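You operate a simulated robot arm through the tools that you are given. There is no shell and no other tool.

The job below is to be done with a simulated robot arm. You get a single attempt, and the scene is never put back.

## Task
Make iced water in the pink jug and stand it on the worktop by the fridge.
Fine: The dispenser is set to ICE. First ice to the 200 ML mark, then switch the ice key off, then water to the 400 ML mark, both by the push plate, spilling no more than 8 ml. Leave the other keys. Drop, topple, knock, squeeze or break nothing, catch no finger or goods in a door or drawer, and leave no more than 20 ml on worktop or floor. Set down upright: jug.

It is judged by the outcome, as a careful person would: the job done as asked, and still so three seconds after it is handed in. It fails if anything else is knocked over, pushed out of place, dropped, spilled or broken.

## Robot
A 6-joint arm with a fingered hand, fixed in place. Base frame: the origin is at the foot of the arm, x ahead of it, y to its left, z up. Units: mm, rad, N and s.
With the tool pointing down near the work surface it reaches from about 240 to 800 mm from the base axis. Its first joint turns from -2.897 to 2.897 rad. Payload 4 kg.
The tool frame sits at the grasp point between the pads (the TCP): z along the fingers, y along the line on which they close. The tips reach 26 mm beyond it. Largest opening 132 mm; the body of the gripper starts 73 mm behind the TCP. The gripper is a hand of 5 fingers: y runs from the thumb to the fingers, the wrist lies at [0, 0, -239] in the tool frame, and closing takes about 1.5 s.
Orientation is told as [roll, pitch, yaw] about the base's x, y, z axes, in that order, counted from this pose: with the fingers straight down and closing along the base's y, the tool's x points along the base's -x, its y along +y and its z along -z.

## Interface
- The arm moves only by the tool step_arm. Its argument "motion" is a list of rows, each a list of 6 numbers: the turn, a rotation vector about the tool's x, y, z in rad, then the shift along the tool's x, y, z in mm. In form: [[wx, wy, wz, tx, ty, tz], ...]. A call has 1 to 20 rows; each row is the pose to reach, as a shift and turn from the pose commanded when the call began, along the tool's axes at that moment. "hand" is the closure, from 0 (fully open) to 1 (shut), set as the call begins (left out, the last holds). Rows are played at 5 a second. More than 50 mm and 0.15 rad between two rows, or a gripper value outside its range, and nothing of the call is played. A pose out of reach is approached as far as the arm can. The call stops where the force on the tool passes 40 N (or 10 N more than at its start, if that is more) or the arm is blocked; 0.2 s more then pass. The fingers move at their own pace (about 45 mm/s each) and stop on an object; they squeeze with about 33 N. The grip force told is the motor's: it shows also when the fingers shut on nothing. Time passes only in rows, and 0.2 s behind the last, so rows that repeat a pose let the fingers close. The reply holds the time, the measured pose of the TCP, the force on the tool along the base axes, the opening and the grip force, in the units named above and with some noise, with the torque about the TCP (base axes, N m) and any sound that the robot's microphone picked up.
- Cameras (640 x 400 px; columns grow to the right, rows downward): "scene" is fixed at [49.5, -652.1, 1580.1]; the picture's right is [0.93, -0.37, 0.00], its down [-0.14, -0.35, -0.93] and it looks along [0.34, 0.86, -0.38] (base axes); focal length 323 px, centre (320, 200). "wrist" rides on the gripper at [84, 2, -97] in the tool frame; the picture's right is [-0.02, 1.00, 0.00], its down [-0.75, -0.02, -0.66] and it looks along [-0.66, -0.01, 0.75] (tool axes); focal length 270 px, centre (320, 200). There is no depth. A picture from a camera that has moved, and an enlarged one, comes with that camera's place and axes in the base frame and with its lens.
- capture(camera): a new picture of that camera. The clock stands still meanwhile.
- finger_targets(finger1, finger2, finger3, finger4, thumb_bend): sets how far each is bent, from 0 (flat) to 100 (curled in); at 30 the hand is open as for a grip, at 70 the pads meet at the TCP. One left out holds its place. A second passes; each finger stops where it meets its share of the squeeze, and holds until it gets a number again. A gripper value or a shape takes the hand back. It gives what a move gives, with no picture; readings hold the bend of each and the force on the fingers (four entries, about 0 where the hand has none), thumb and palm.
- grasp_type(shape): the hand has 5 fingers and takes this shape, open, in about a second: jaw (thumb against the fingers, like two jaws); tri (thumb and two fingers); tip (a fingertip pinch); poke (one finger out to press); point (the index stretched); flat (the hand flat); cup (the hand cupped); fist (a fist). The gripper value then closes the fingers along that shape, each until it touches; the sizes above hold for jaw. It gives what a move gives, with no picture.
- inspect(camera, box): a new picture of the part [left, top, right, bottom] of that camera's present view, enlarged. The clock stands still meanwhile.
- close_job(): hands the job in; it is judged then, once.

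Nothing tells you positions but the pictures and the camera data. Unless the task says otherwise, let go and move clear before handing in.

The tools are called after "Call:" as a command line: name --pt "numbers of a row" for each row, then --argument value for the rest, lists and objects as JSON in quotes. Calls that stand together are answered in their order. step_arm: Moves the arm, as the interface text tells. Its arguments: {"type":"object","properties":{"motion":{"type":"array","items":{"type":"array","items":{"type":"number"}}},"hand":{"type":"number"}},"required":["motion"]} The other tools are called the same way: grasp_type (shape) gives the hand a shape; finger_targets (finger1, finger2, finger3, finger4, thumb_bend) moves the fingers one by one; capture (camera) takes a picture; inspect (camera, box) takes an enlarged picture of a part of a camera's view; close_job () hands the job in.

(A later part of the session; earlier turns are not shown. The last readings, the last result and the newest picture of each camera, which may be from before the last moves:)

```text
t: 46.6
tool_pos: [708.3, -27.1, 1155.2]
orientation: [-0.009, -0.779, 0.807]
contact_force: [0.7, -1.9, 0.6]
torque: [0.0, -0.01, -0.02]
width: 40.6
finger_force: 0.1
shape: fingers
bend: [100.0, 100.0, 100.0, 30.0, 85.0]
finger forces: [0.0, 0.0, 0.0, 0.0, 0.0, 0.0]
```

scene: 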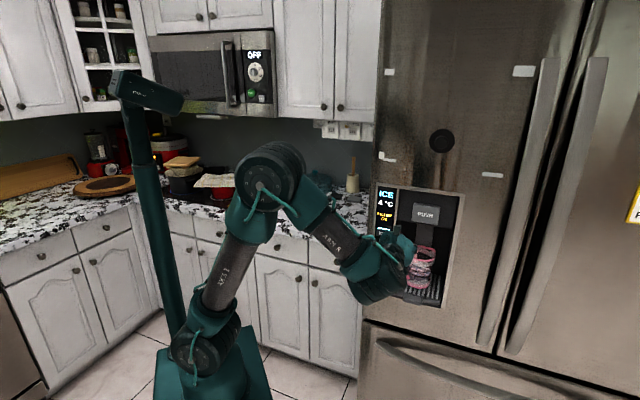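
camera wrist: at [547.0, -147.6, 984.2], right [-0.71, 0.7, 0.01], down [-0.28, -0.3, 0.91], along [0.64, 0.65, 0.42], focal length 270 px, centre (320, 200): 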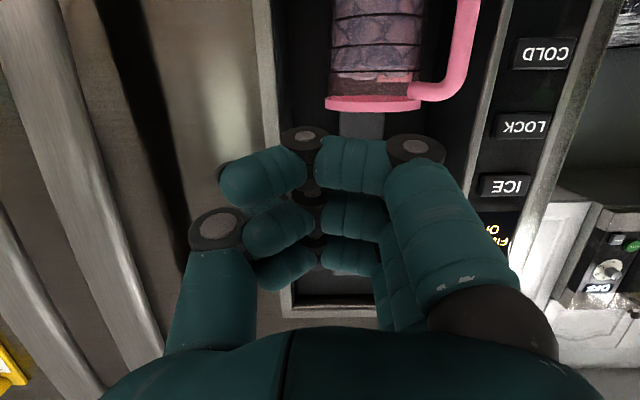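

In place. Now the pulse: press, hold three rows and release.

Call:
step_arm --pt "0 0 0 -5.5 0 5.5" --pt "0 0 0 -8.8 -0.2 8.8" --pt "0 0 0 -8.8 -0.2 8.8" --pt "0 0 0 -8.8 -0.2 8.8" --pt "0 0 0 -8.8 -0.2 8.8" --pt "0 0 0 0 0 0" --pt "0 0 0 0 0 0" --pt "0 0 0 0 0 0"

Call:
inspect --camera "scene" --box '[410, 250, 432, 276]'

Call:
inspect --camera "scene" --box '[390, 200, 450, 295]'

```text
t: 48.4
tool_pos: [708.0, -26.8, 1156.5]
orientation: [-0.009, -0.78, 0.806]
contact_force: [-0.8, 0.3, 0.4]
torque: [0.0, -0.03, 0.01]
width: 40.5
finger_force: 0.0
shape: fingers
bend: [100.0, 100.0, 100.0, 30.0, 85.0]
finger forces: [0.0, 0.1, 0.0, 0.1, 0.0, 0.0]
heard: click
```

```text
15.38 times, centred on (421, 263) of scene
camera zoom: at [49.5, -652.1, 1580.1], right [0.93, -0.37, 0.0], down [-0.14, -0.35, -0.93], along [0.34, 0.86, -0.38], focal length 4963 px, centre (-1234, -769)
```

zoom: 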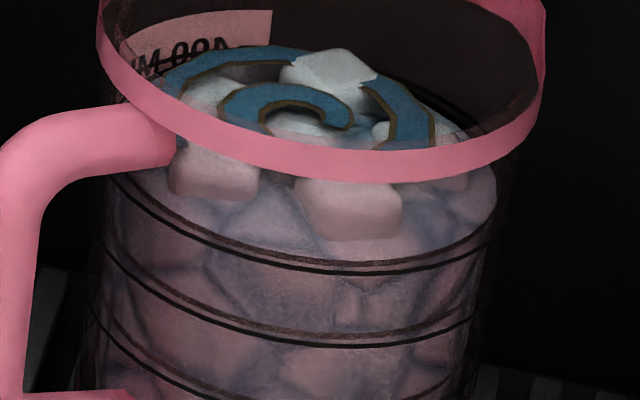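

```text
4.21 times, centred on (420, 248) of scene
camera zoom: at [49.5, -652.1, 1580.1], right [0.93, -0.37, 0.0], down [-0.14, -0.35, -0.93], along [0.34, 0.86, -0.38], focal length 1358 px, centre (-101, 0)
```

zoom: 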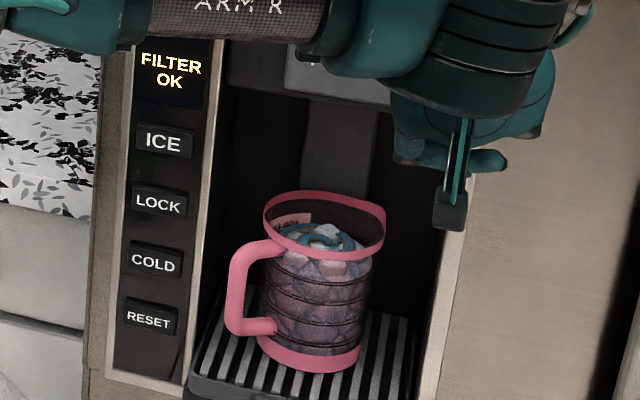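

The water now meets the 400 ring's inner line front and back, and the stream has stopped with nothing spilled. Before grasping I need the worktop's exact height and free space, so I'll back out and move to look over it.

Call:
step_arm --pt "0 0 0 11.6 0 -12" --pt "0 0 0 23.5 0.5 -24" --pt "0 0 0 35.5 1 -36" --pt "0 0 0 47.5 1.3 -48" --pt "0 0 0 60 1.8 -60"

Call:
step_arm --pt "0 0.098 0 -11 40 -5" --pt "0 0.195 0 -22 80 -10" --pt "0 0.293 0 -33 120 -15" --pt "0 0.39 0 -44 160 -20" --pt "0 0.488 0 -55 200 -25" --pt "0 0.585 0 -66 240 -30" --pt "0 0.683 0 -77 280 -35" --pt "0 0.78 0 -88 321 -40"

Call:
capture --camera "wrist"

Call:
capture --camera "scene"

```text
t: 49.6
tool_pos: [647.5, -86.0, 1156.5]
orientation: [-0.008, -0.782, 0.807]
contact_force: [-0.3, -0.2, 0.1]
torque: [-0.06, -0.03, 0.01]
width: 40.8
finger_force: 0.0
shape: fingers
bend: [100.0, 100.0, 100.0, 30.0, 85.0]
finger forces: [0.1, 0.0, 0.0, 0.0, 0.0, 0.1]
```

```text
t: 51.4
tool_pos: [442.1, 161.4, 1244.6]
orientation: [-0.008, 0.003, 0.807]
contact_force: [0.2, -0.4, -1.3]
torque: [-0.06, 0.05, -0.02]
width: 40.3
finger_force: 0.1
shape: fingers
bend: [100.0, 100.0, 100.0, 30.0, 85.0]
finger forces: [0.1, 0.0, 0.1, 0.1, 0.0, 0.0]
```

```text
taken
camera wrist: at [382.4, 102.2, 1342.0], right [-0.71, 0.71, -0.01], down [0.53, 0.54, 0.66], along [0.47, 0.46, -0.75], focal length 270 px, centre (320, 200)
```

wrist: 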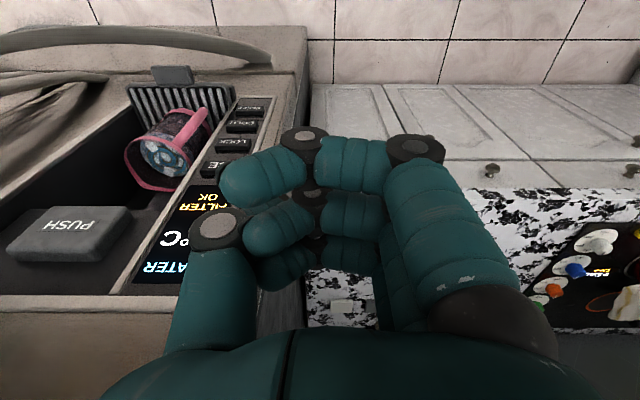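

```text
taken
```

scene: 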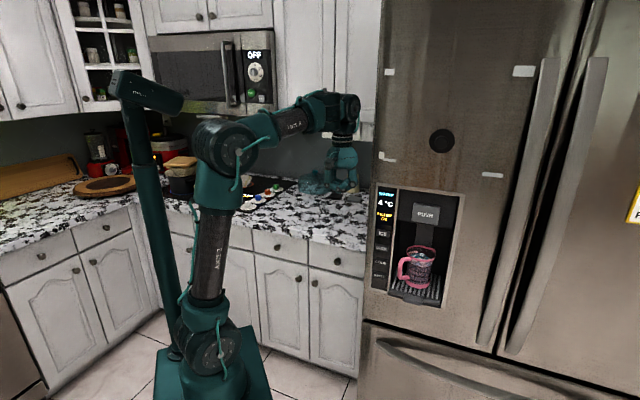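

The curled fingers hide the worktop. I'll open the hand to jaw and look again, moving nothing else.

Call:
grasp_type --shape "jaw"

Call:
capture --camera "wrist"

Call:
inspect --camera "scene" --box '[230, 150, 390, 270]'

```text
t: 52.3
tool_pos: [444.1, 160.3, 1244.1]
orientation: [-0.007, 0.0, 0.806]
contact_force: [-0.8, -0.1, 0.1]
torque: [-0.01, 0.01, 0.02]
width: 132.1
finger_force: 0.0
shape: jaw
bend: [30.0, 30.0, 30.0, 30.0, 30.0]
finger forces: [0.0, 0.0, 0.0, 0.0, 0.0, 0.1]
```

```text
taken
camera wrist: at [382.5, 101.4, 1342.0], right [-0.71, 0.71, -0.01], down [0.53, 0.54, 0.66], along [0.47, 0.46, -0.75], focal length 270 px, centre (320, 200)
```

wrist: 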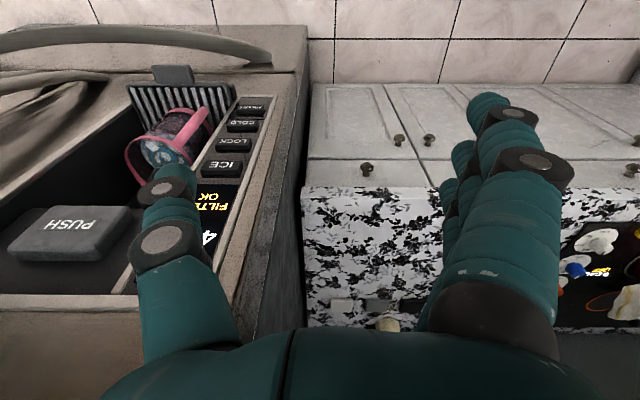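

```text
3.33 times, centred on (310, 210) of scene
camera zoom: at [49.5, -652.1, 1580.1], right [0.93, -0.37, 0.0], down [-0.14, -0.35, -0.93], along [0.34, 0.86, -0.38], focal length 1075 px, centre (353, 167)
```

zoom: 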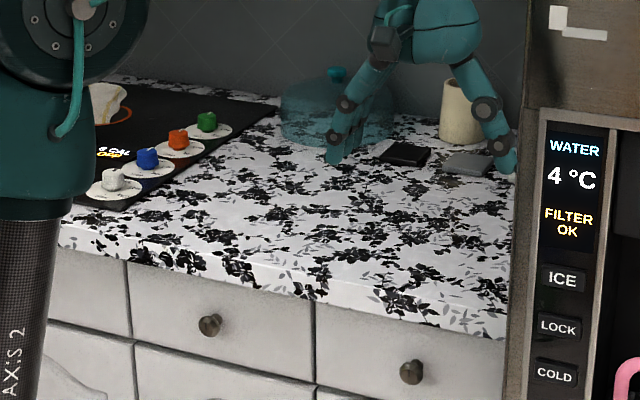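

I'll zoom in on the worktop in the wrist view to identify the items near the fridge.

Call:
inspect --camera "wrist" --box '[280, 170, 480, 340]'

```text
2.35 times, centred on (380, 255) of wrist
camera zoom: at [382.5, 101.4, 1342.0], right [-0.71, 0.71, -0.01], down [0.53, 0.54, 0.66], along [0.47, 0.46, -0.75], focal length 636 px, centre (179, 71)
```

zoom: 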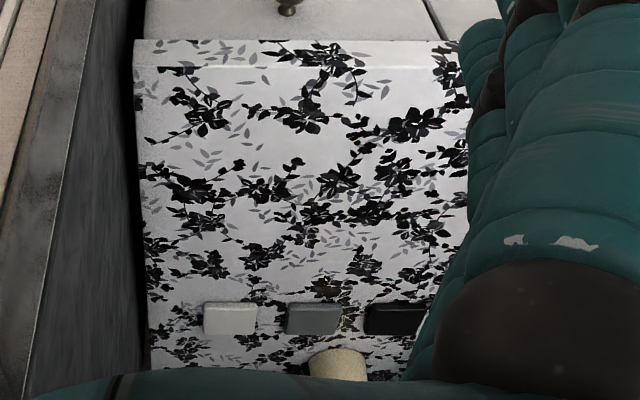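

The worktop's front edge is about 215 mm behind the fridge face, with its top near z≈900. A clear area lies next to the fridge side, with small boxes and a crock well back. Now I go back in front of the dispenser, hand open, to prepare the handle grasp.

Call:
step_arm --pt "0 -0.13 0 15.3 -32.2 24" --pt "0 -0.26 0 30.6 -64.4 48" --pt "0 -0.39 0 45.9 -96.6 72" --pt "0 -0.52 0 61.1 -128.9 96" --pt "0 -0.65 0 76.4 -161 120" --pt "0 -0.78 0 91.7 -193.3 144"

Call:
step_arm --pt "0 -0.125 0 18 0 18" --pt "0 -0.25 0 36 0 36" --pt "0 -0.375 0 54 0 54" --pt "0 -0.5 0 72 0 72"

Call:
capture --camera "wrist"

```text
t: 53.7
tool_pos: [514.6, -38.4, 1101.1]
orientation: [-0.011, -0.78, 0.811]
contact_force: [0.1, -0.7, 1.0]
torque: [0.01, -0.03, 0.03]
width: 132.2
finger_force: 0.1
shape: jaw
bend: [30.0, 30.0, 30.0, 30.0, 30.0]
finger forces: [0.0, 0.0, 0.0, 0.0, 0.0, 0.0]
```

```text
t: 54.7
tool_pos: [515.4, -40.1, 1000.1]
orientation: [-0.024, -1.281, 0.825]
contact_force: [-1.3, -0.7, -0.3]
torque: [-0.03, -0.01, -0.01]
width: 131.9
finger_force: 0.0
shape: jaw
bend: [30.0, 30.0, 30.0, 30.0, 30.0]
finger forces: [0.0, 0.1, 0.0, 0.1, 0.0, 0.1]
```

```text
taken
camera wrist: at [434.1, -122.2, 946.3], right [-0.71, 0.7, 0.01], down [-0.28, -0.3, 0.91], along [0.64, 0.64, 0.42], focal length 270 px, centre (320, 200)
```

wrist: 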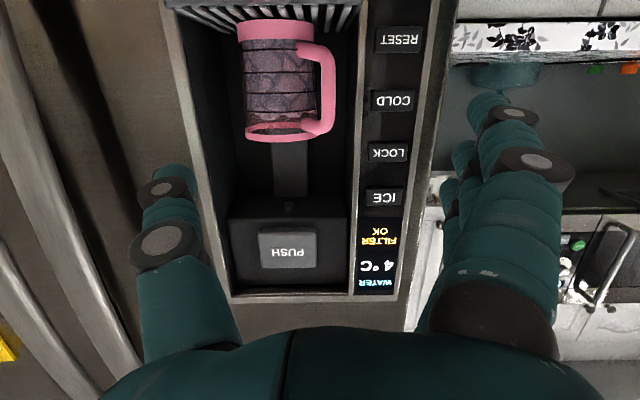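

Good view of jug and handle. I'll check the water level edge-on once more.

Call:
inspect --camera "wrist" --box '[225, 70, 345, 150]'

Call:
inspect --camera "wrist" --box '[240, 100, 300, 140]'

```text
5.00 times, centred on (285, 110) of wrist
camera zoom: at [434.1, -122.2, 946.3], right [-0.71, 0.7, 0.01], down [-0.28, -0.3, 0.91], along [0.64, 0.64, 0.42], focal length 1351 px, centre (495, 650)
```

zoom: 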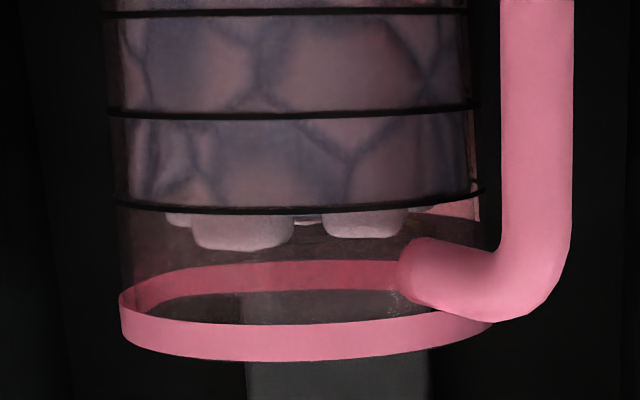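

```text
10.00 times, centred on (270, 120) of wrist
camera zoom: at [434.1, -122.2, 946.3], right [-0.71, 0.7, 0.01], down [-0.28, -0.3, 0.91], along [0.64, 0.64, 0.42], focal length 2703 px, centre (820, 1000)
```

zoom: 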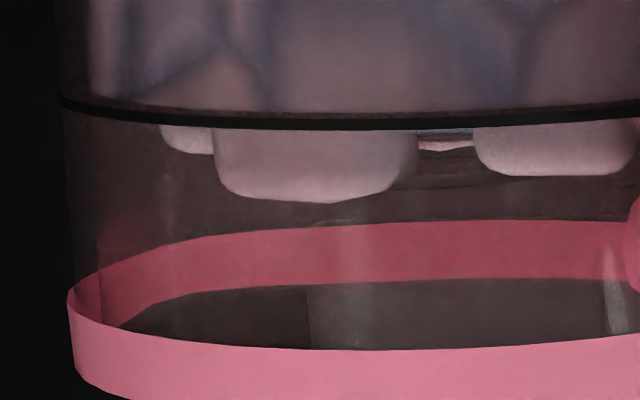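

The water sits exactly on the 400 ring. Next is the handle: its upright bar is at about (634, 93), z 935–985, diameter ~15 mm. I'll pre-close the hand in free air to a narrow opening so thumb and fingers can straddle the bar without touching the jug body.

Call:
finger_targets --finger1 58 --finger2 58 --finger3 58 --finger4 58 --thumb_bend 60

Call:
capture --camera "wrist"

Call:
capture --camera "scene"

```text
t: 55.7
tool_pos: [517.3, -38.7, 998.8]
orientation: [-0.024, -1.28, 0.822]
contact_force: [0.2, -0.2, -0.3]
torque: [-0.01, 0.02, 0.0]
width: 50.4
finger_force: 0.1
shape: fingers
bend: [57.0, 57.0, 57.0, 57.0, 60.0]
finger forces: [0.0, 0.0, 0.1, 0.0, 0.0, 0.0]
```

```text
taken
camera wrist: at [434.2, -122.4, 946.5], right [-0.71, 0.7, 0.01], down [-0.28, -0.3, 0.91], along [0.64, 0.65, 0.41], focal length 270 px, centre (320, 200)
```

wrist: 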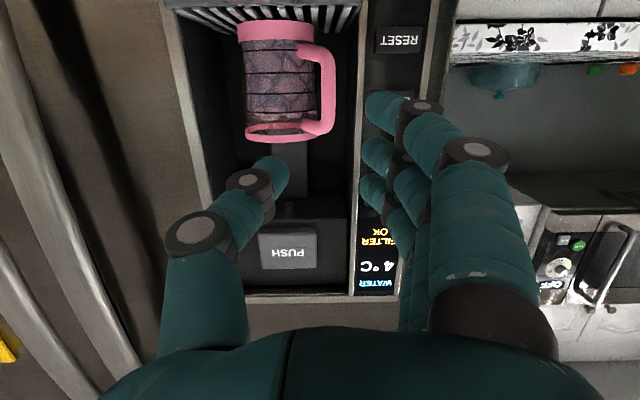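

```text
taken
```

scene: 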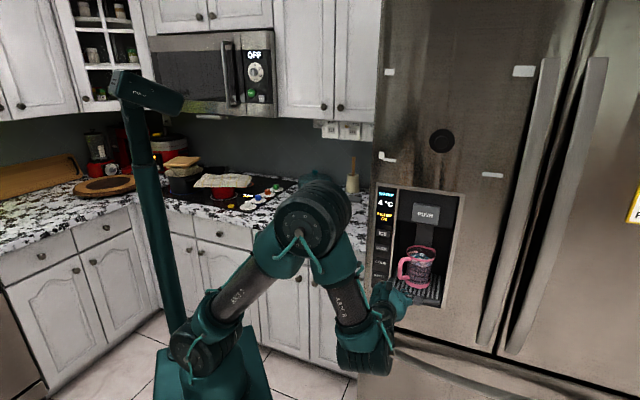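

Thumb and fingers now stand ±25 mm apart. I'll narrow a little more and move to a standoff with the tips about 45 mm in front of the bar.

Call:
finger_targets --finger1 62 --finger2 62 --finger3 62 --finger4 62 --thumb_bend 64

Call:
step_arm --pt "0 0 0 -1.3 2.7 32.7" --pt "0 0 0 -2.6 5.4 65.4" --pt "0 0 0 -3.9 8.1 98.1"

Call:
capture --camera "wrist"

Call:
inspect --camera "wrist" --box '[240, 60, 440, 240]'

```text
t: 56.7
tool_pos: [515.9, -38.7, 998.7]
orientation: [-0.022, -1.28, 0.822]
contact_force: [0.5, -0.7, -0.8]
torque: [-0.02, 0.02, 0.01]
width: 38.4
finger_force: 0.0
shape: fingers
bend: [62.0, 62.0, 62.0, 62.0, 64.0]
finger forces: [0.0, 0.0, 0.1, 0.0, 0.0, 0.0]
```

```text
t: 57.5
tool_pos: [576.3, 33.7, 973.4]
orientation: [-0.022, -1.279, 0.821]
contact_force: [0.2, 0.6, -0.6]
torque: [-0.02, -0.03, -0.04]
width: 38.7
finger_force: 0.1
shape: fingers
bend: [62.0, 62.0, 62.0, 62.0, 64.0]
finger forces: [0.0, 0.1, 0.1, 0.1, 0.0, 0.1]
```

```text
taken
camera wrist: at [494.3, -49.6, 921.6], right [-0.71, 0.7, 0.01], down [-0.28, -0.3, 0.91], along [0.64, 0.65, 0.41], focal length 270 px, centre (320, 200)
```

wrist: 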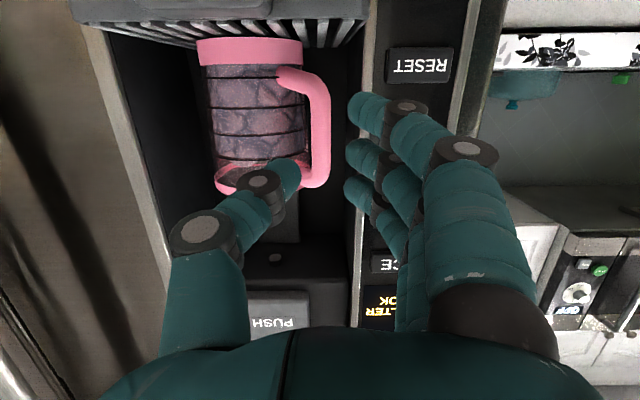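

```text
2.22 times, centred on (340, 150) of wrist
camera zoom: at [494.3, -49.6, 921.6], right [-0.71, 0.7, 0.01], down [-0.28, -0.3, 0.91], along [0.64, 0.65, 0.41], focal length 601 px, centre (276, 311)
```

zoom: 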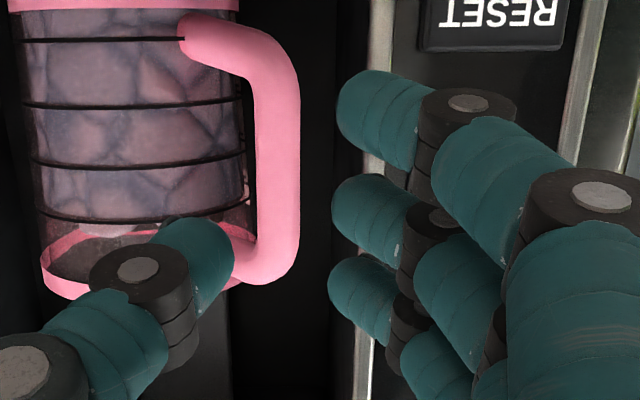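

The bar is centred between thumb and fingers (its column 321 ≈ the tool's centre line). I'll bring the thumb a bit closer in for clearance from the jug body, then advance 35 mm.

Call:
finger_targets --thumb_bend 67

Call:
step_arm --pt "0 0 0 -5 0 16.8" --pt "0 0 0 -10 0 33.5"

Call:
capture --camera "wrist"

Call:
inspect --camera "wrist" --box '[220, 60, 420, 240]'

Call:
inspect --camera "scene" --box '[370, 220, 460, 320]'

```text
t: 58.5
tool_pos: [575.8, 32.6, 974.1]
orientation: [-0.023, -1.279, 0.822]
contact_force: [-0.3, -1.0, 0.1]
torque: [-0.03, 0.01, 0.04]
width: 35.4
finger_force: 0.0
shape: fingers
bend: [62.0, 62.0, 62.0, 62.0, 67.0]
finger forces: [0.0, 0.1, 0.1, 0.0, 0.0, 0.0]
```

```text
t: 59.1
tool_pos: [601.7, 58.9, 975.2]
orientation: [-0.026, -1.278, 0.825]
contact_force: [-0.5, -0.4, 0.0]
torque: [-0.01, 0.0, 0.0]
width: 35.0
finger_force: 0.1
shape: fingers
bend: [62.0, 62.0, 62.0, 62.0, 67.0]
finger forces: [0.0, 0.0, 0.0, 0.0, 0.0, 0.1]
```

```text
taken
camera wrist: at [518.9, -23.6, 922.3], right [-0.71, 0.7, 0.01], down [-0.28, -0.3, 0.91], along [0.64, 0.65, 0.41], focal length 270 px, centre (320, 200)
```

wrist: 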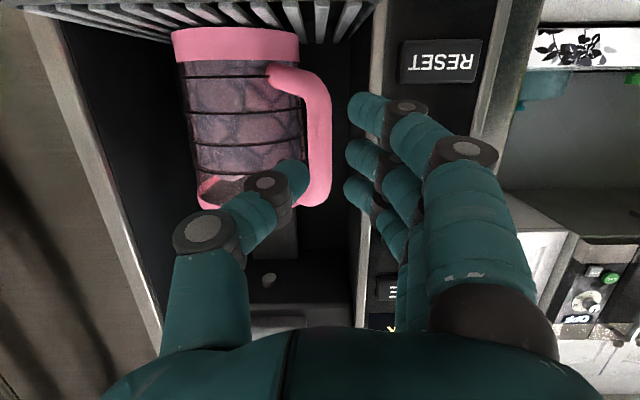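

```text
2.22 times, centred on (320, 150) of wrist
camera zoom: at [518.9, -23.6, 922.3], right [-0.71, 0.7, 0.01], down [-0.28, -0.3, 0.91], along [0.64, 0.65, 0.41], focal length 601 px, centre (320, 311)
```

zoom: 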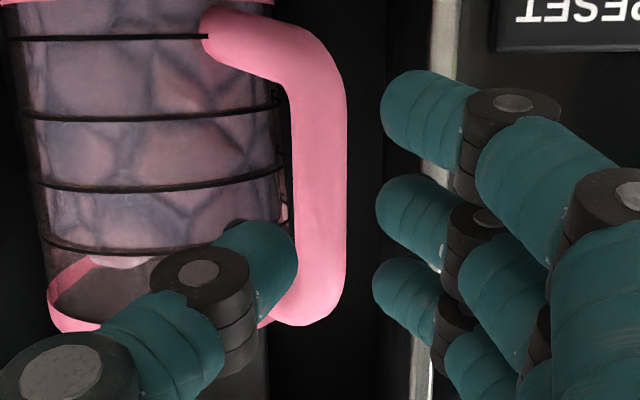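

```text
4.00 times, centred on (415, 270) of scene
camera zoom: at [49.5, -652.1, 1580.1], right [0.93, -0.37, 0.0], down [-0.14, -0.35, -0.93], along [0.34, 0.86, -0.38], focal length 1290 px, centre (-60, -80)
```

zoom: 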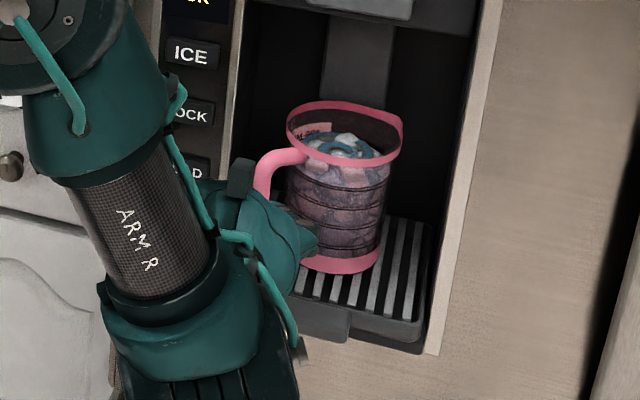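

At the tips the gap is tighter than I want, so I'll open thumb and fingers slightly, shift 2 mm to the thumb side and advance 12 mm, checking again.

Call:
finger_targets --finger1 59 --finger2 59 --finger3 59 --finger4 59 --thumb_bend 65

Call:
step_arm --pt "0 0 0 -1.7 -1 5.7" --pt "0 0 0 -3.4 -2 11.5"

Call:
inspect --camera "wrist" --box '[220, 60, 420, 240]'

```text
t: 60.1
tool_pos: [601.6, 59.4, 975.1]
orientation: [-0.023, -1.28, 0.824]
contact_force: [-0.1, -0.6, -0.4]
torque: [-0.04, -0.02, -0.03]
width: 39.7
finger_force: 0.1
shape: fingers
bend: [59.0, 59.0, 59.0, 59.0, 65.0]
finger forces: [0.0, 0.0, 0.1, 0.0, 0.0, 0.0]
```

```text
t: 60.7
tool_pos: [608.9, 67.6, 974.1]
orientation: [-0.023, -1.278, 0.824]
contact_force: [0.8, 0.0, 0.1]
torque: [-0.01, -0.01, -0.02]
width: 39.8
finger_force: 0.1
shape: fingers
bend: [59.0, 59.0, 59.0, 59.0, 65.0]
finger forces: [0.1, 0.1, 0.1, 0.0, 0.0, 0.0]
```

```text
2.22 times, centred on (320, 150) of wrist
camera zoom: at [528.4, -16.3, 922.3], right [-0.71, 0.7, 0.01], down [-0.28, -0.3, 0.91], along [0.64, 0.65, 0.41], focal length 601 px, centre (320, 311)
```

zoom: 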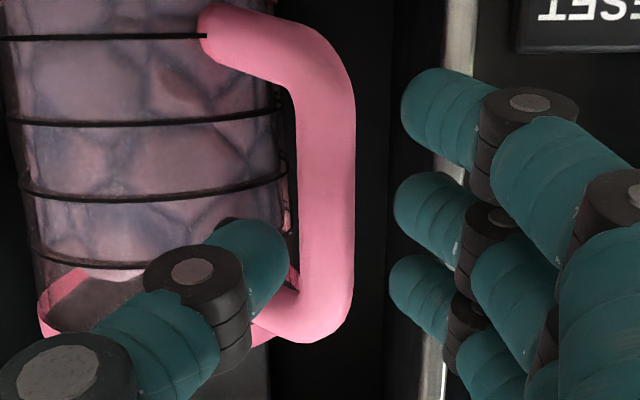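

The gap on the thumb side is about 2 mm, and the thumb is a little too high under the upper handle link. I'll lower 12 mm and shift 2 mm further to the thumb side, then look.

Call:
step_arm --pt "0 0 0 0 -2 0" --pt "0 0 0 5.8 -2 1.7" --pt "0 0 0 11.5 -2 3.4"

Call:
inspect --camera "wrist" --box '[220, 60, 420, 240]'

Call:
inspect --camera "scene" --box '[380, 230, 450, 300]'

```text
t: 61.5
tool_pos: [611.7, 65.3, 963.8]
orientation: [-0.026, -1.278, 0.823]
contact_force: [-0.3, 0.7, -0.6]
torque: [0.0, -0.06, 0.02]
width: 39.9
finger_force: 0.1
shape: fingers
bend: [59.0, 59.0, 59.0, 59.0, 65.0]
finger forces: [0.0, 0.0, 0.0, 0.1, 0.0, 0.1]
```

```text
2.22 times, centred on (320, 150) of wrist
camera zoom: at [529.5, -17.9, 910.6], right [-0.71, 0.7, 0.01], down [-0.28, -0.3, 0.91], along [0.64, 0.65, 0.41], focal length 601 px, centre (320, 311)
```

zoom: 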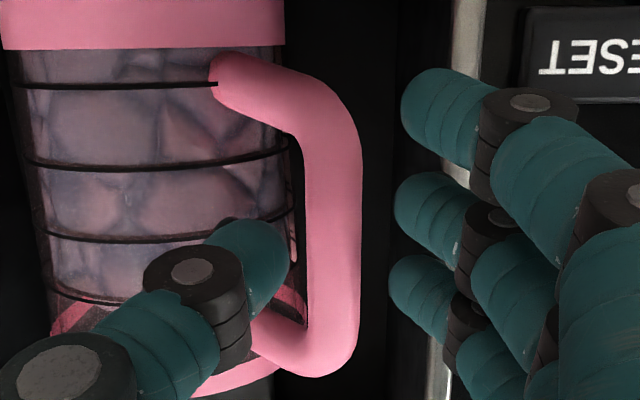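

```text
5.71 times, centred on (415, 265) of scene
camera zoom: at [49.5, -652.1, 1580.1], right [0.93, -0.37, 0.0], down [-0.14, -0.35, -0.93], along [0.34, 0.86, -0.38], focal length 1844 px, centre (-223, -171)
```

zoom: 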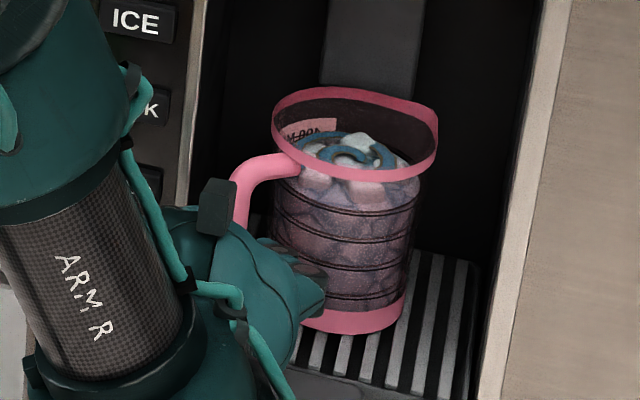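

Thumb now points at mid-bar with about 4 mm gap, fingers about 7 mm on the other side. I'll advance 5 mm and check for touch.

Call:
step_arm --pt "0 0 0 -0.7 0 2.4" --pt "0 0 0 -1.4 0 4.8"

Call:
inspect --camera "wrist" --box '[220, 60, 420, 240]'

```text
t: 62.1
tool_pos: [615.1, 69.6, 963.3]
orientation: [-0.023, -1.28, 0.823]
contact_force: [0.4, 0.3, -0.2]
torque: [0.0, 0.01, -0.03]
width: 39.9
finger_force: 0.0
shape: fingers
bend: [59.0, 59.0, 59.0, 59.0, 65.0]
finger forces: [0.0, 0.0, 0.0, 0.0, 0.0, 0.0]
```

```text
2.22 times, centred on (320, 150) of wrist
camera zoom: at [532.6, -14.1, 910.4], right [-0.71, 0.7, 0.01], down [-0.28, -0.3, 0.91], along [0.64, 0.65, 0.41], focal length 601 px, centre (320, 311)
```

zoom: 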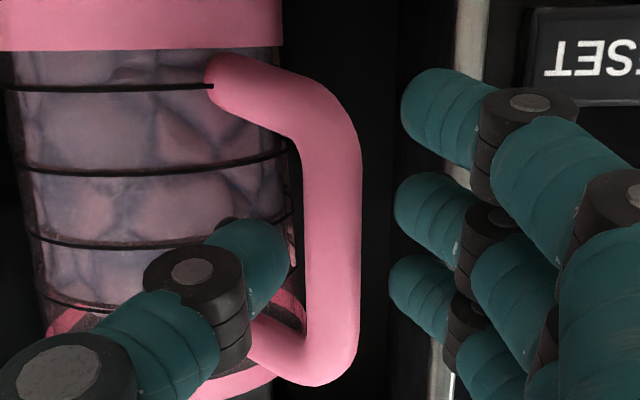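

No contact. Another 4 mm forward.

Call:
step_arm --pt "0 0 0 -0.6 -0.4 1.9" --pt "0 0 0 -1.2 -0.8 3.9"

Call:
inspect --camera "wrist" --box '[220, 60, 420, 240]'

Call:
inspect --camera "wrist" --box '[270, 120, 360, 210]'

```text
t: 62.7
tool_pos: [619.1, 72.3, 961.3]
orientation: [-0.025, -1.279, 0.826]
contact_force: [0.1, -1.2, -0.1]
torque: [0.02, 0.03, -0.01]
width: 39.5
finger_force: 0.0
shape: fingers
bend: [59.0, 59.0, 59.0, 59.0, 65.0]
finger forces: [0.0, 0.1, 0.0, 0.1, 0.0, 0.0]
```

```text
2.22 times, centred on (320, 150) of wrist
camera zoom: at [535.7, -11.7, 909.7], right [-0.71, 0.7, 0.01], down [-0.28, -0.3, 0.91], along [0.64, 0.65, 0.41], focal length 601 px, centre (320, 311)
```

zoom: 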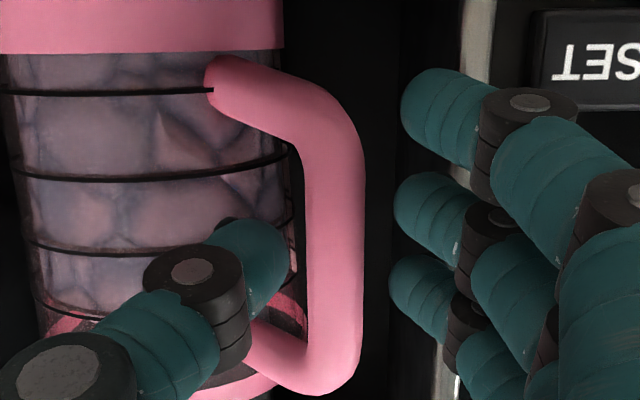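

```text
4.44 times, centred on (315, 165) of wrist
camera zoom: at [535.7, -11.7, 909.7], right [-0.71, 0.7, 0.01], down [-0.28, -0.3, 0.91], along [0.64, 0.65, 0.41], focal length 1201 px, centre (342, 356)
```

zoom: 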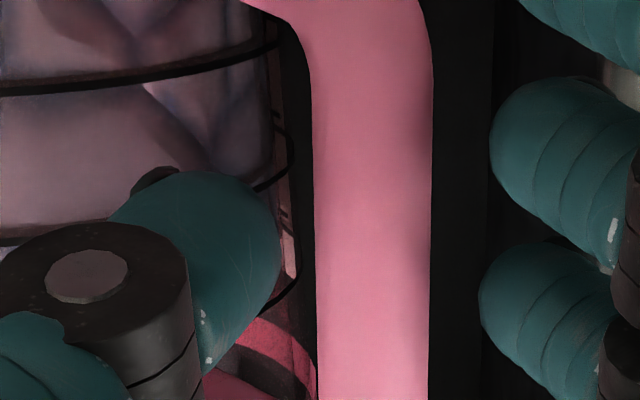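

The bar sits centred in the opening with ~5 mm free each side, and the tips reach about 8 mm past its axis. I'll go 2 mm further, then close thumb and fingers gently to first touch.

Call:
step_arm --pt "0 0 0 -0.6 0 1.9"

Call:
finger_targets --finger1 61.5 --finger2 61.5 --finger3 61.5 --finger4 61.5 --thumb_bend 68

Call:
inspect --camera "wrist" --box '[270, 120, 360, 210]'

```text
t: 63.1
tool_pos: [619.3, 72.3, 962.8]
orientation: [-0.024, -1.28, 0.823]
contact_force: [-0.2, -0.1, 0.8]
torque: [0.02, -0.01, 0.0]
width: 39.9
finger_force: 0.0
shape: fingers
bend: [59.0, 59.0, 59.0, 59.0, 65.0]
finger forces: [0.0, 0.0, 0.0, 0.0, 0.0, 0.0]
```

```text
t: 64.1
tool_pos: [620.2, 73.5, 963.1]
orientation: [-0.023, -1.279, 0.825]
contact_force: [-0.8, -0.2, 0.8]
torque: [0.0, -0.01, 0.04]
width: 35.4
finger_force: 0.0
shape: fingers
bend: [61.0, 61.0, 61.0, 61.0, 68.0]
finger forces: [0.1, 0.0, 0.1, 0.1, 0.1, 0.0]
```

```text
4.44 times, centred on (315, 165) of wrist
camera zoom: at [537.3, -10.4, 910.2], right [-0.71, 0.7, 0.01], down [-0.28, -0.3, 0.91], along [0.64, 0.65, 0.41], focal length 1201 px, centre (342, 356)
```

zoom: 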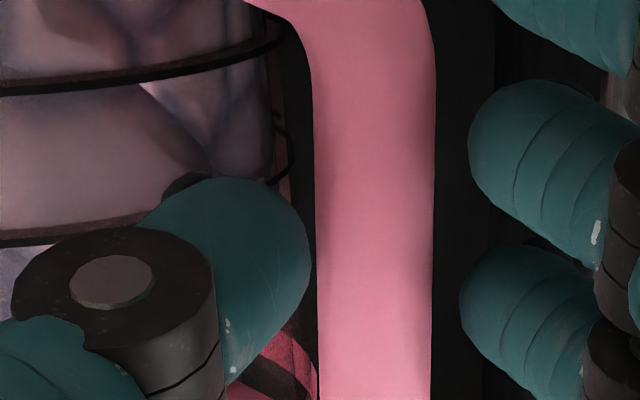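

Thumb gap ≈1 mm, finger gap ≈3 mm. I'll bring the fingers in a bit more.

Call:
finger_targets --finger1 63 --finger2 63 --finger3 63 --finger4 63 --thumb_bend 69

Call:
inspect --camera "wrist" --box '[270, 120, 360, 210]'

```text
t: 65.1
tool_pos: [619.8, 73.1, 962.8]
orientation: [-0.023, -1.28, 0.824]
contact_force: [0.3, 0.7, 0.6]
torque: [-0.04, -0.04, 0.01]
width: 32.1
finger_force: 0.6
shape: fingers
bend: [63.0, 63.0, 63.0, 63.0, 69.0]
finger forces: [0.0, 0.1, 0.0, 0.0, 0.1, 0.0]
```

```text
4.44 times, centred on (315, 165) of wrist
camera zoom: at [537.3, -10.4, 910.2], right [-0.71, 0.7, 0.01], down [-0.28, -0.3, 0.91], along [0.64, 0.65, 0.41], focal length 1201 px, centre (342, 356)
```

zoom: 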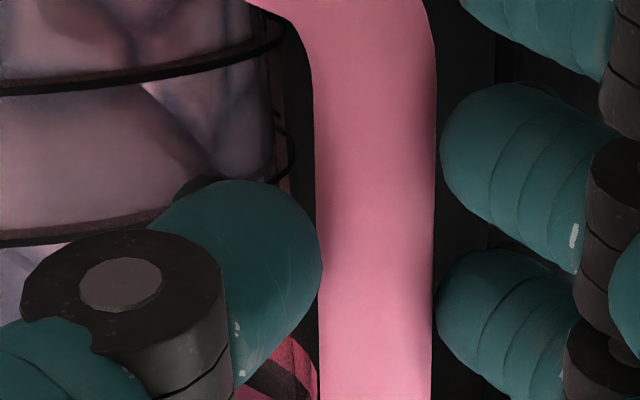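

Both sides are about to touch. One more small closing step.

Call:
finger_targets --finger1 64 --finger2 64 --finger3 64 --finger4 64 --thumb_bend 70

Call:
inspect --camera "wrist" --box '[270, 120, 360, 210]'

```text
t: 66.1
tool_pos: [619.8, 72.9, 962.5]
orientation: [-0.026, -1.278, 0.825]
contact_force: [0.0, 0.0, -0.5]
torque: [-0.01, 0.01, -0.02]
width: 30.5
finger_force: 1.0
shape: fingers
bend: [64.0, 64.0, 63.0, 63.0, 70.0]
finger forces: [0.0, 0.0, 0.3, 0.2, 0.5, 0.0]
```

```text
4.44 times, centred on (315, 165) of wrist
camera zoom: at [537.3, -10.4, 910.2], right [-0.71, 0.7, 0.01], down [-0.28, -0.3, 0.91], along [0.64, 0.65, 0.41], focal length 1201 px, centre (342, 356)
```

zoom: 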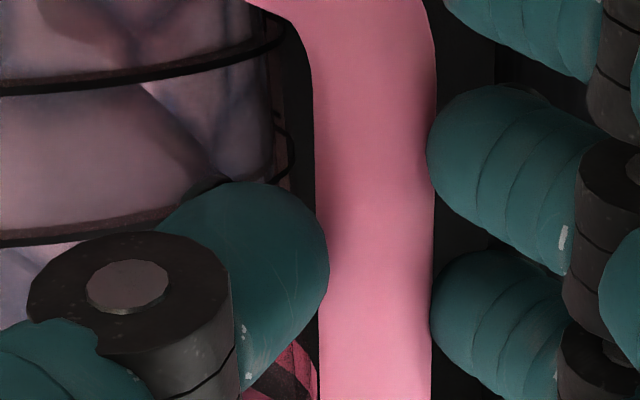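

Light touch on both sides (thumb 0.5 N, fingers 3 and 4 0.2–0.3 N), with the jug undisturbed. I'll firm up the grip gradually.

Call:
finger_targets --finger1 67 --finger2 67 --finger3 66 --finger4 66 --thumb_bend 72

Call:
inspect --camera "wrist" --box '[220, 60, 420, 240]'

Call:
inspect --camera "scene" --box '[380, 230, 450, 300]'

```text
t: 67.1
tool_pos: [617.0, 72.2, 963.4]
orientation: [-0.021, -1.28, 0.825]
contact_force: [-0.5, 0.3, -0.1]
torque: [-0.06, -0.04, 0.02]
width: 26.6
finger_force: 2.4
shape: fingers
bend: [67.0, 66.0, 64.0, 64.0, 71.0]
finger forces: [0.1, 0.5, 1.2, 1.3, 2.5, 0.1]
```

```text
2.22 times, centred on (320, 150) of wrist
camera zoom: at [537.3, -10.4, 910.2], right [-0.71, 0.7, 0.01], down [-0.28, -0.3, 0.91], along [0.64, 0.65, 0.41], focal length 601 px, centre (320, 311)
```

zoom: 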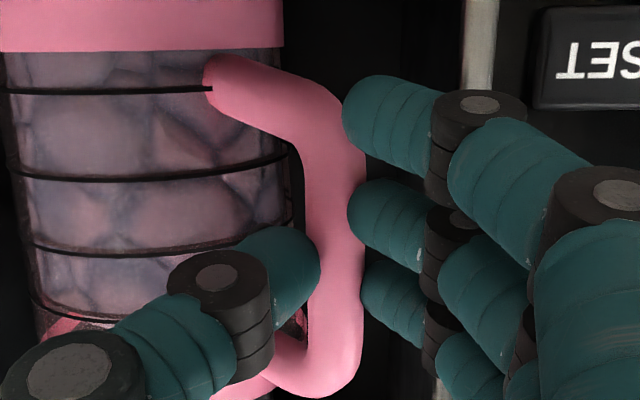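

```text
5.71 times, centred on (415, 265) of scene
camera zoom: at [49.5, -652.1, 1580.1], right [0.93, -0.37, 0.0], down [-0.14, -0.35, -0.93], along [0.34, 0.86, -0.38], focal length 1844 px, centre (-223, -171)
```

zoom: 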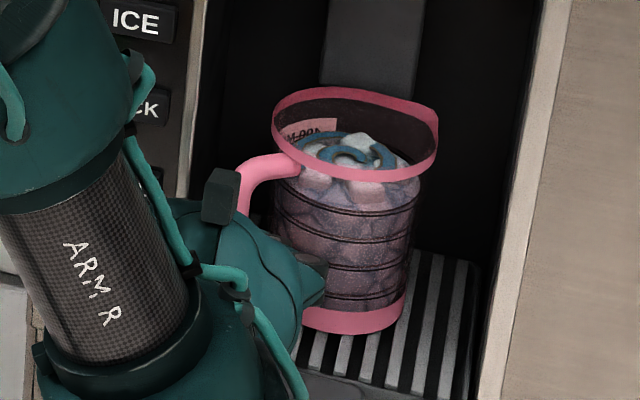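

The grip is balanced (thumb 2.5 N against ~3 N from the fingers) and the jug has not moved. I'll tighten further.

Call:
finger_targets --finger1 74 --finger2 72 --finger3 70 --finger4 70 --thumb_bend 78

Call:
inspect --camera "wrist" --box '[220, 60, 420, 240]'

```text
t: 68.1
tool_pos: [619.2, 72.4, 963.0]
orientation: [-0.026, -1.279, 0.826]
contact_force: [-1.4, -0.3, 0.5]
torque: [-0.09, 0.03, 0.0]
width: 20.4
finger_force: 10.2
shape: fingers
bend: [74.0, 70.0, 65.0, 65.0, 73.0]
finger forces: [0.1, 3.5, 3.0, 3.6, 10.2, 0.0]
```

```text
2.22 times, centred on (320, 150) of wrist
camera zoom: at [537.3, -10.4, 910.2], right [-0.71, 0.7, 0.01], down [-0.28, -0.3, 0.91], along [0.64, 0.65, 0.41], focal length 601 px, centre (320, 311)
```

zoom: 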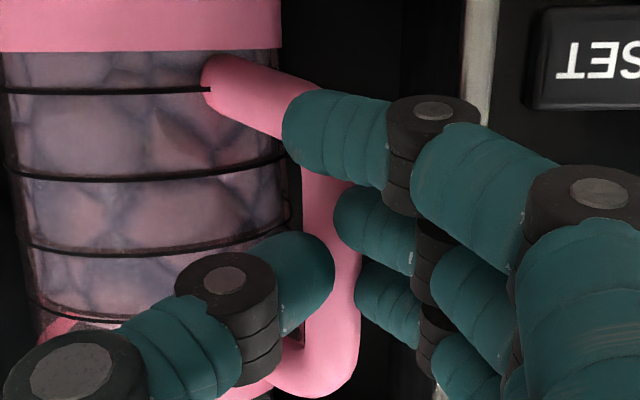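

The index has come to lie across the front of the bar's lower end, where it will help stop tilting. I'll bring the others up to their full hold.

Call:
finger_targets --finger1 76 --finger2 82 --finger3 80 --finger4 80 --thumb_bend 92

Call:
inspect --camera "wrist" --box '[220, 60, 420, 240]'

Call:
inspect --camera "scene" --box '[380, 230, 450, 300]'

```text
t: 69.1
tool_pos: [619.3, 72.4, 962.8]
orientation: [-0.023, -1.279, 0.825]
contact_force: [0.7, 0.0, 0.7]
torque: [0.0, 0.01, -0.01]
width: 19.9
finger_force: 0.2
shape: fingers
bend: [76.0, 80.0, 76.0, 80.0, 80.0]
finger forces: [0.0, 0.0, 0.1, 0.1, 0.0, 0.0]
```

```text
2.22 times, centred on (320, 150) of wrist
camera zoom: at [537.3, -10.4, 910.2], right [-0.71, 0.7, 0.01], down [-0.28, -0.3, 0.91], along [0.64, 0.65, 0.41], focal length 601 px, centre (320, 311)
```

zoom: 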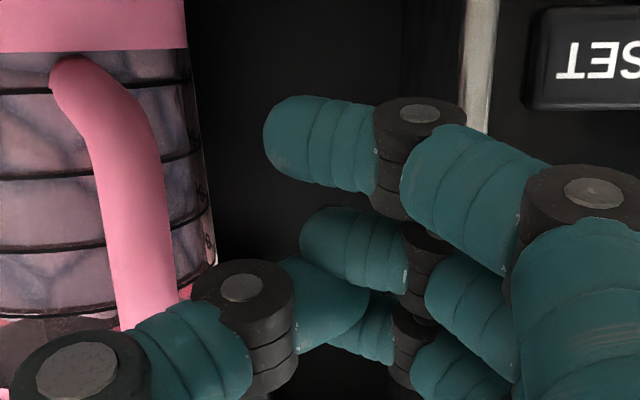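

```text
5.71 times, centred on (415, 265) of scene
camera zoom: at [49.5, -652.1, 1580.1], right [0.93, -0.37, 0.0], down [-0.14, -0.35, -0.93], along [0.34, 0.86, -0.38], focal length 1844 px, centre (-223, -171)
```

zoom: 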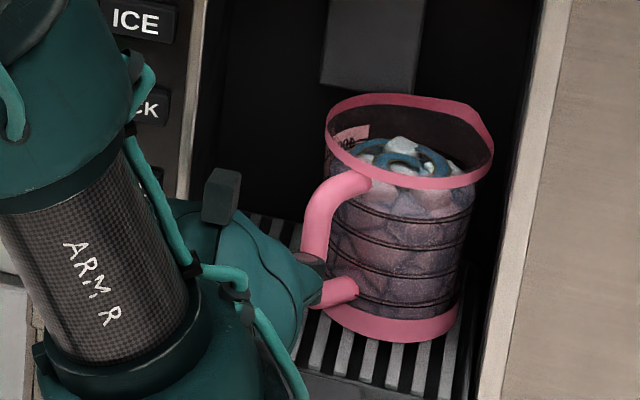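

The bar slipped out sideways from the fingertips as the force rose, and the jug slid a little to the right on the tray. It is still upright and seems unspilled. I'll draw the hand straight back and inspect.

Call:
step_arm --pt "0 0 0 4.3 0 -14.4" --pt "0 0 0 8.6 0 -28.7" --pt "0 0 0 12.9 0 -43" --pt "0 0 0 17.2 0 -57.5" --pt "0 0 0 25.8 0 -86"

Call:
capture --camera "wrist"

Call:
inspect --camera "scene" --box '[380, 220, 460, 310]'

```text
t: 70.3
tool_pos: [558.3, 8.1, 964.5]
orientation: [-0.023, -1.279, 0.823]
contact_force: [-0.5, 0.0, 0.6]
torque: [0.04, 0.0, -0.01]
width: 20.0
finger_force: 0.0
shape: fingers
bend: [76.0, 80.0, 76.0, 80.0, 80.0]
finger forces: [0.0, 0.0, 0.1, 0.0, 0.0, 0.0]
```

```text
taken
camera wrist: at [475.1, -75.1, 911.0], right [-0.71, 0.7, 0.01], down [-0.28, -0.3, 0.91], along [0.64, 0.65, 0.41], focal length 270 px, centre (320, 200)
```

wrist: 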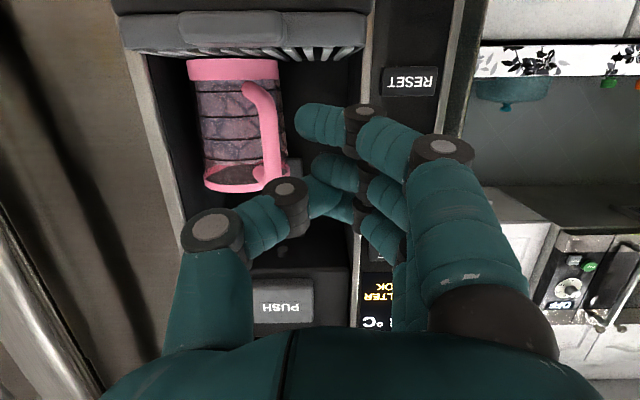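

```text
4.44 times, centred on (420, 265) of scene
camera zoom: at [49.5, -652.1, 1580.1], right [0.93, -0.37, 0.0], down [-0.14, -0.35, -0.93], along [0.34, 0.86, -0.38], focal length 1434 px, centre (-124, -89)
```

zoom: 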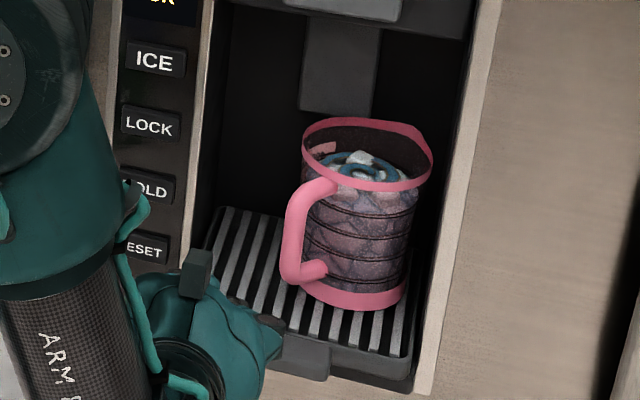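

The jug stands upright with nothing spilled. The handle now points more towards the hand, which lets me reach deeper around the bar. I'll reopen the fingers and measure the new handle position.

Call:
finger_targets --finger1 58 --finger2 58 --finger3 58 --finger4 58 --thumb_bend 60

Call:
step_arm --pt "0 0 0 6 0 -20" --pt "0 0 0 12 0 -40"

Call:
capture --camera "wrist"

Call:
inspect --camera "wrist" --box '[180, 30, 340, 170]'

Call:
inspect --camera "scene" --box '[395, 235, 455, 300]'

```text
t: 71.3
tool_pos: [558.2, 7.4, 964.7]
orientation: [-0.026, -1.279, 0.823]
contact_force: [0.9, 1.4, 0.4]
torque: [0.0, 0.0, -0.02]
width: 48.5
finger_force: 0.0
shape: fingers
bend: [57.0, 57.0, 57.0, 57.0, 60.0]
finger forces: [0.0, 0.1, 0.0, 0.0, 0.0, 0.0]
```

```text
t: 71.9
tool_pos: [528.5, -22.2, 964.0]
orientation: [-0.025, -1.28, 0.824]
contact_force: [-0.3, 0.4, -0.3]
torque: [0.0, -0.02, -0.01]
width: 48.8
finger_force: 0.0
shape: fingers
bend: [57.0, 57.0, 57.0, 57.0, 60.0]
finger forces: [0.0, 0.1, 0.1, 0.0, 0.0, 0.0]
```

```text
taken
camera wrist: at [446.3, -104.9, 910.3], right [-0.71, 0.7, 0.01], down [-0.28, -0.3, 0.91], along [0.64, 0.65, 0.41], focal length 270 px, centre (320, 200)
```

wrist: 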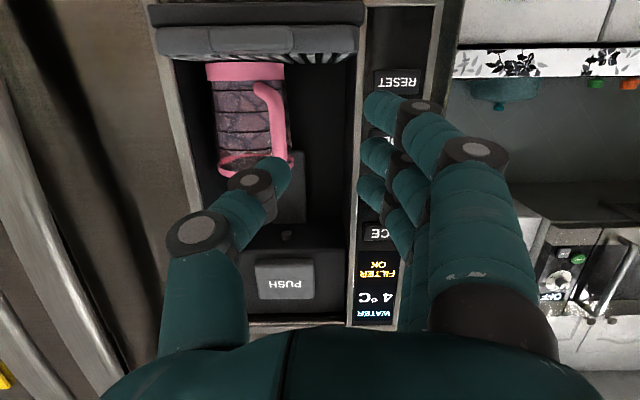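

```text
2.86 times, centred on (260, 100) of wrist
camera zoom: at [446.3, -104.9, 910.3], right [-0.71, 0.7, 0.01], down [-0.28, -0.3, 0.91], along [0.64, 0.65, 0.41], focal length 772 px, centre (491, 486)
```

zoom: 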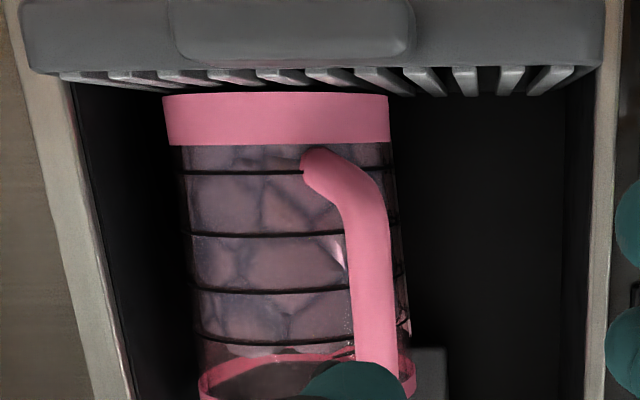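

```text
6.15 times, centred on (425, 268) of scene
camera zoom: at [49.5, -652.1, 1580.1], right [0.93, -0.37, 0.0], down [-0.14, -0.35, -0.93], along [0.34, 0.86, -0.38], focal length 1985 px, centre (-326, -215)
```

zoom: 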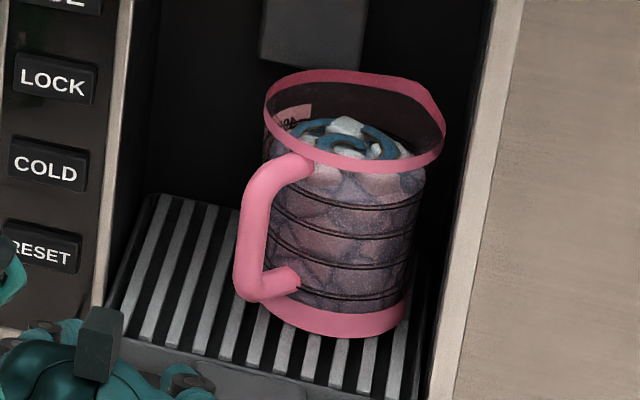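

I see that bending the fingers one by one curls them into hooks, so only the fingertip ends touched the bar. I'll test the true "jaw" closing in free air to see whether its pads close flat.

Call:
grasp_type --shape "jaw"

Call:
step_arm --pt "0 0 0 0 0 0" --pt "0 0 0 0 0 0" --pt "0 0 0 0 0 0" --pt "0 0 0 0 0 0" --pt "0 0 0 0 0 0" --hand 0.7

Call:
capture --camera "wrist"

```text
t: 72.8
tool_pos: [528.3, -21.7, 962.1]
orientation: [-0.022, -1.279, 0.823]
contact_force: [0.5, 0.4, -0.8]
torque: [0.02, 0.01, -0.02]
width: 132.0
finger_force: 0.0
shape: jaw
bend: [30.0, 30.0, 30.0, 30.0, 30.0]
finger forces: [0.1, 0.1, 0.1, 0.0, 0.1, 0.0]
```

```text
t: 74.0
tool_pos: [529.0, -20.3, 963.1]
orientation: [-0.022, -1.28, 0.822]
contact_force: [-0.5, -0.4, -0.2]
torque: [-0.03, -0.02, 0.01]
width: 40.2
finger_force: 0.0
shape: jaw
bend: [73.0, 73.0, 73.0, 73.0, 70.0]
finger forces: [0.0, 0.0, 0.0, 0.0, 0.0, 0.0]
```

```text
taken
camera wrist: at [446.4, -104.6, 910.2], right [-0.71, 0.7, 0.01], down [-0.28, -0.3, 0.91], along [0.64, 0.65, 0.41], focal length 270 px, centre (320, 200)
```

wrist: 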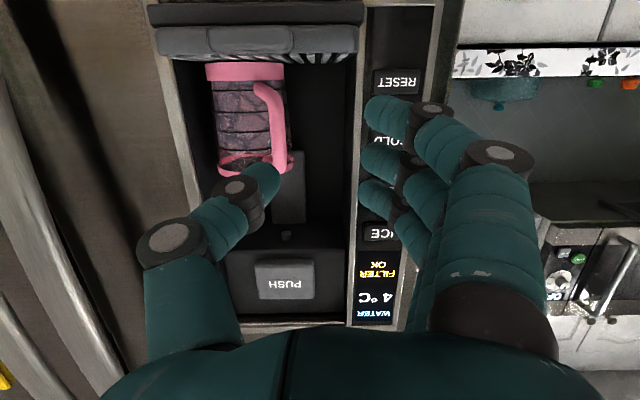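

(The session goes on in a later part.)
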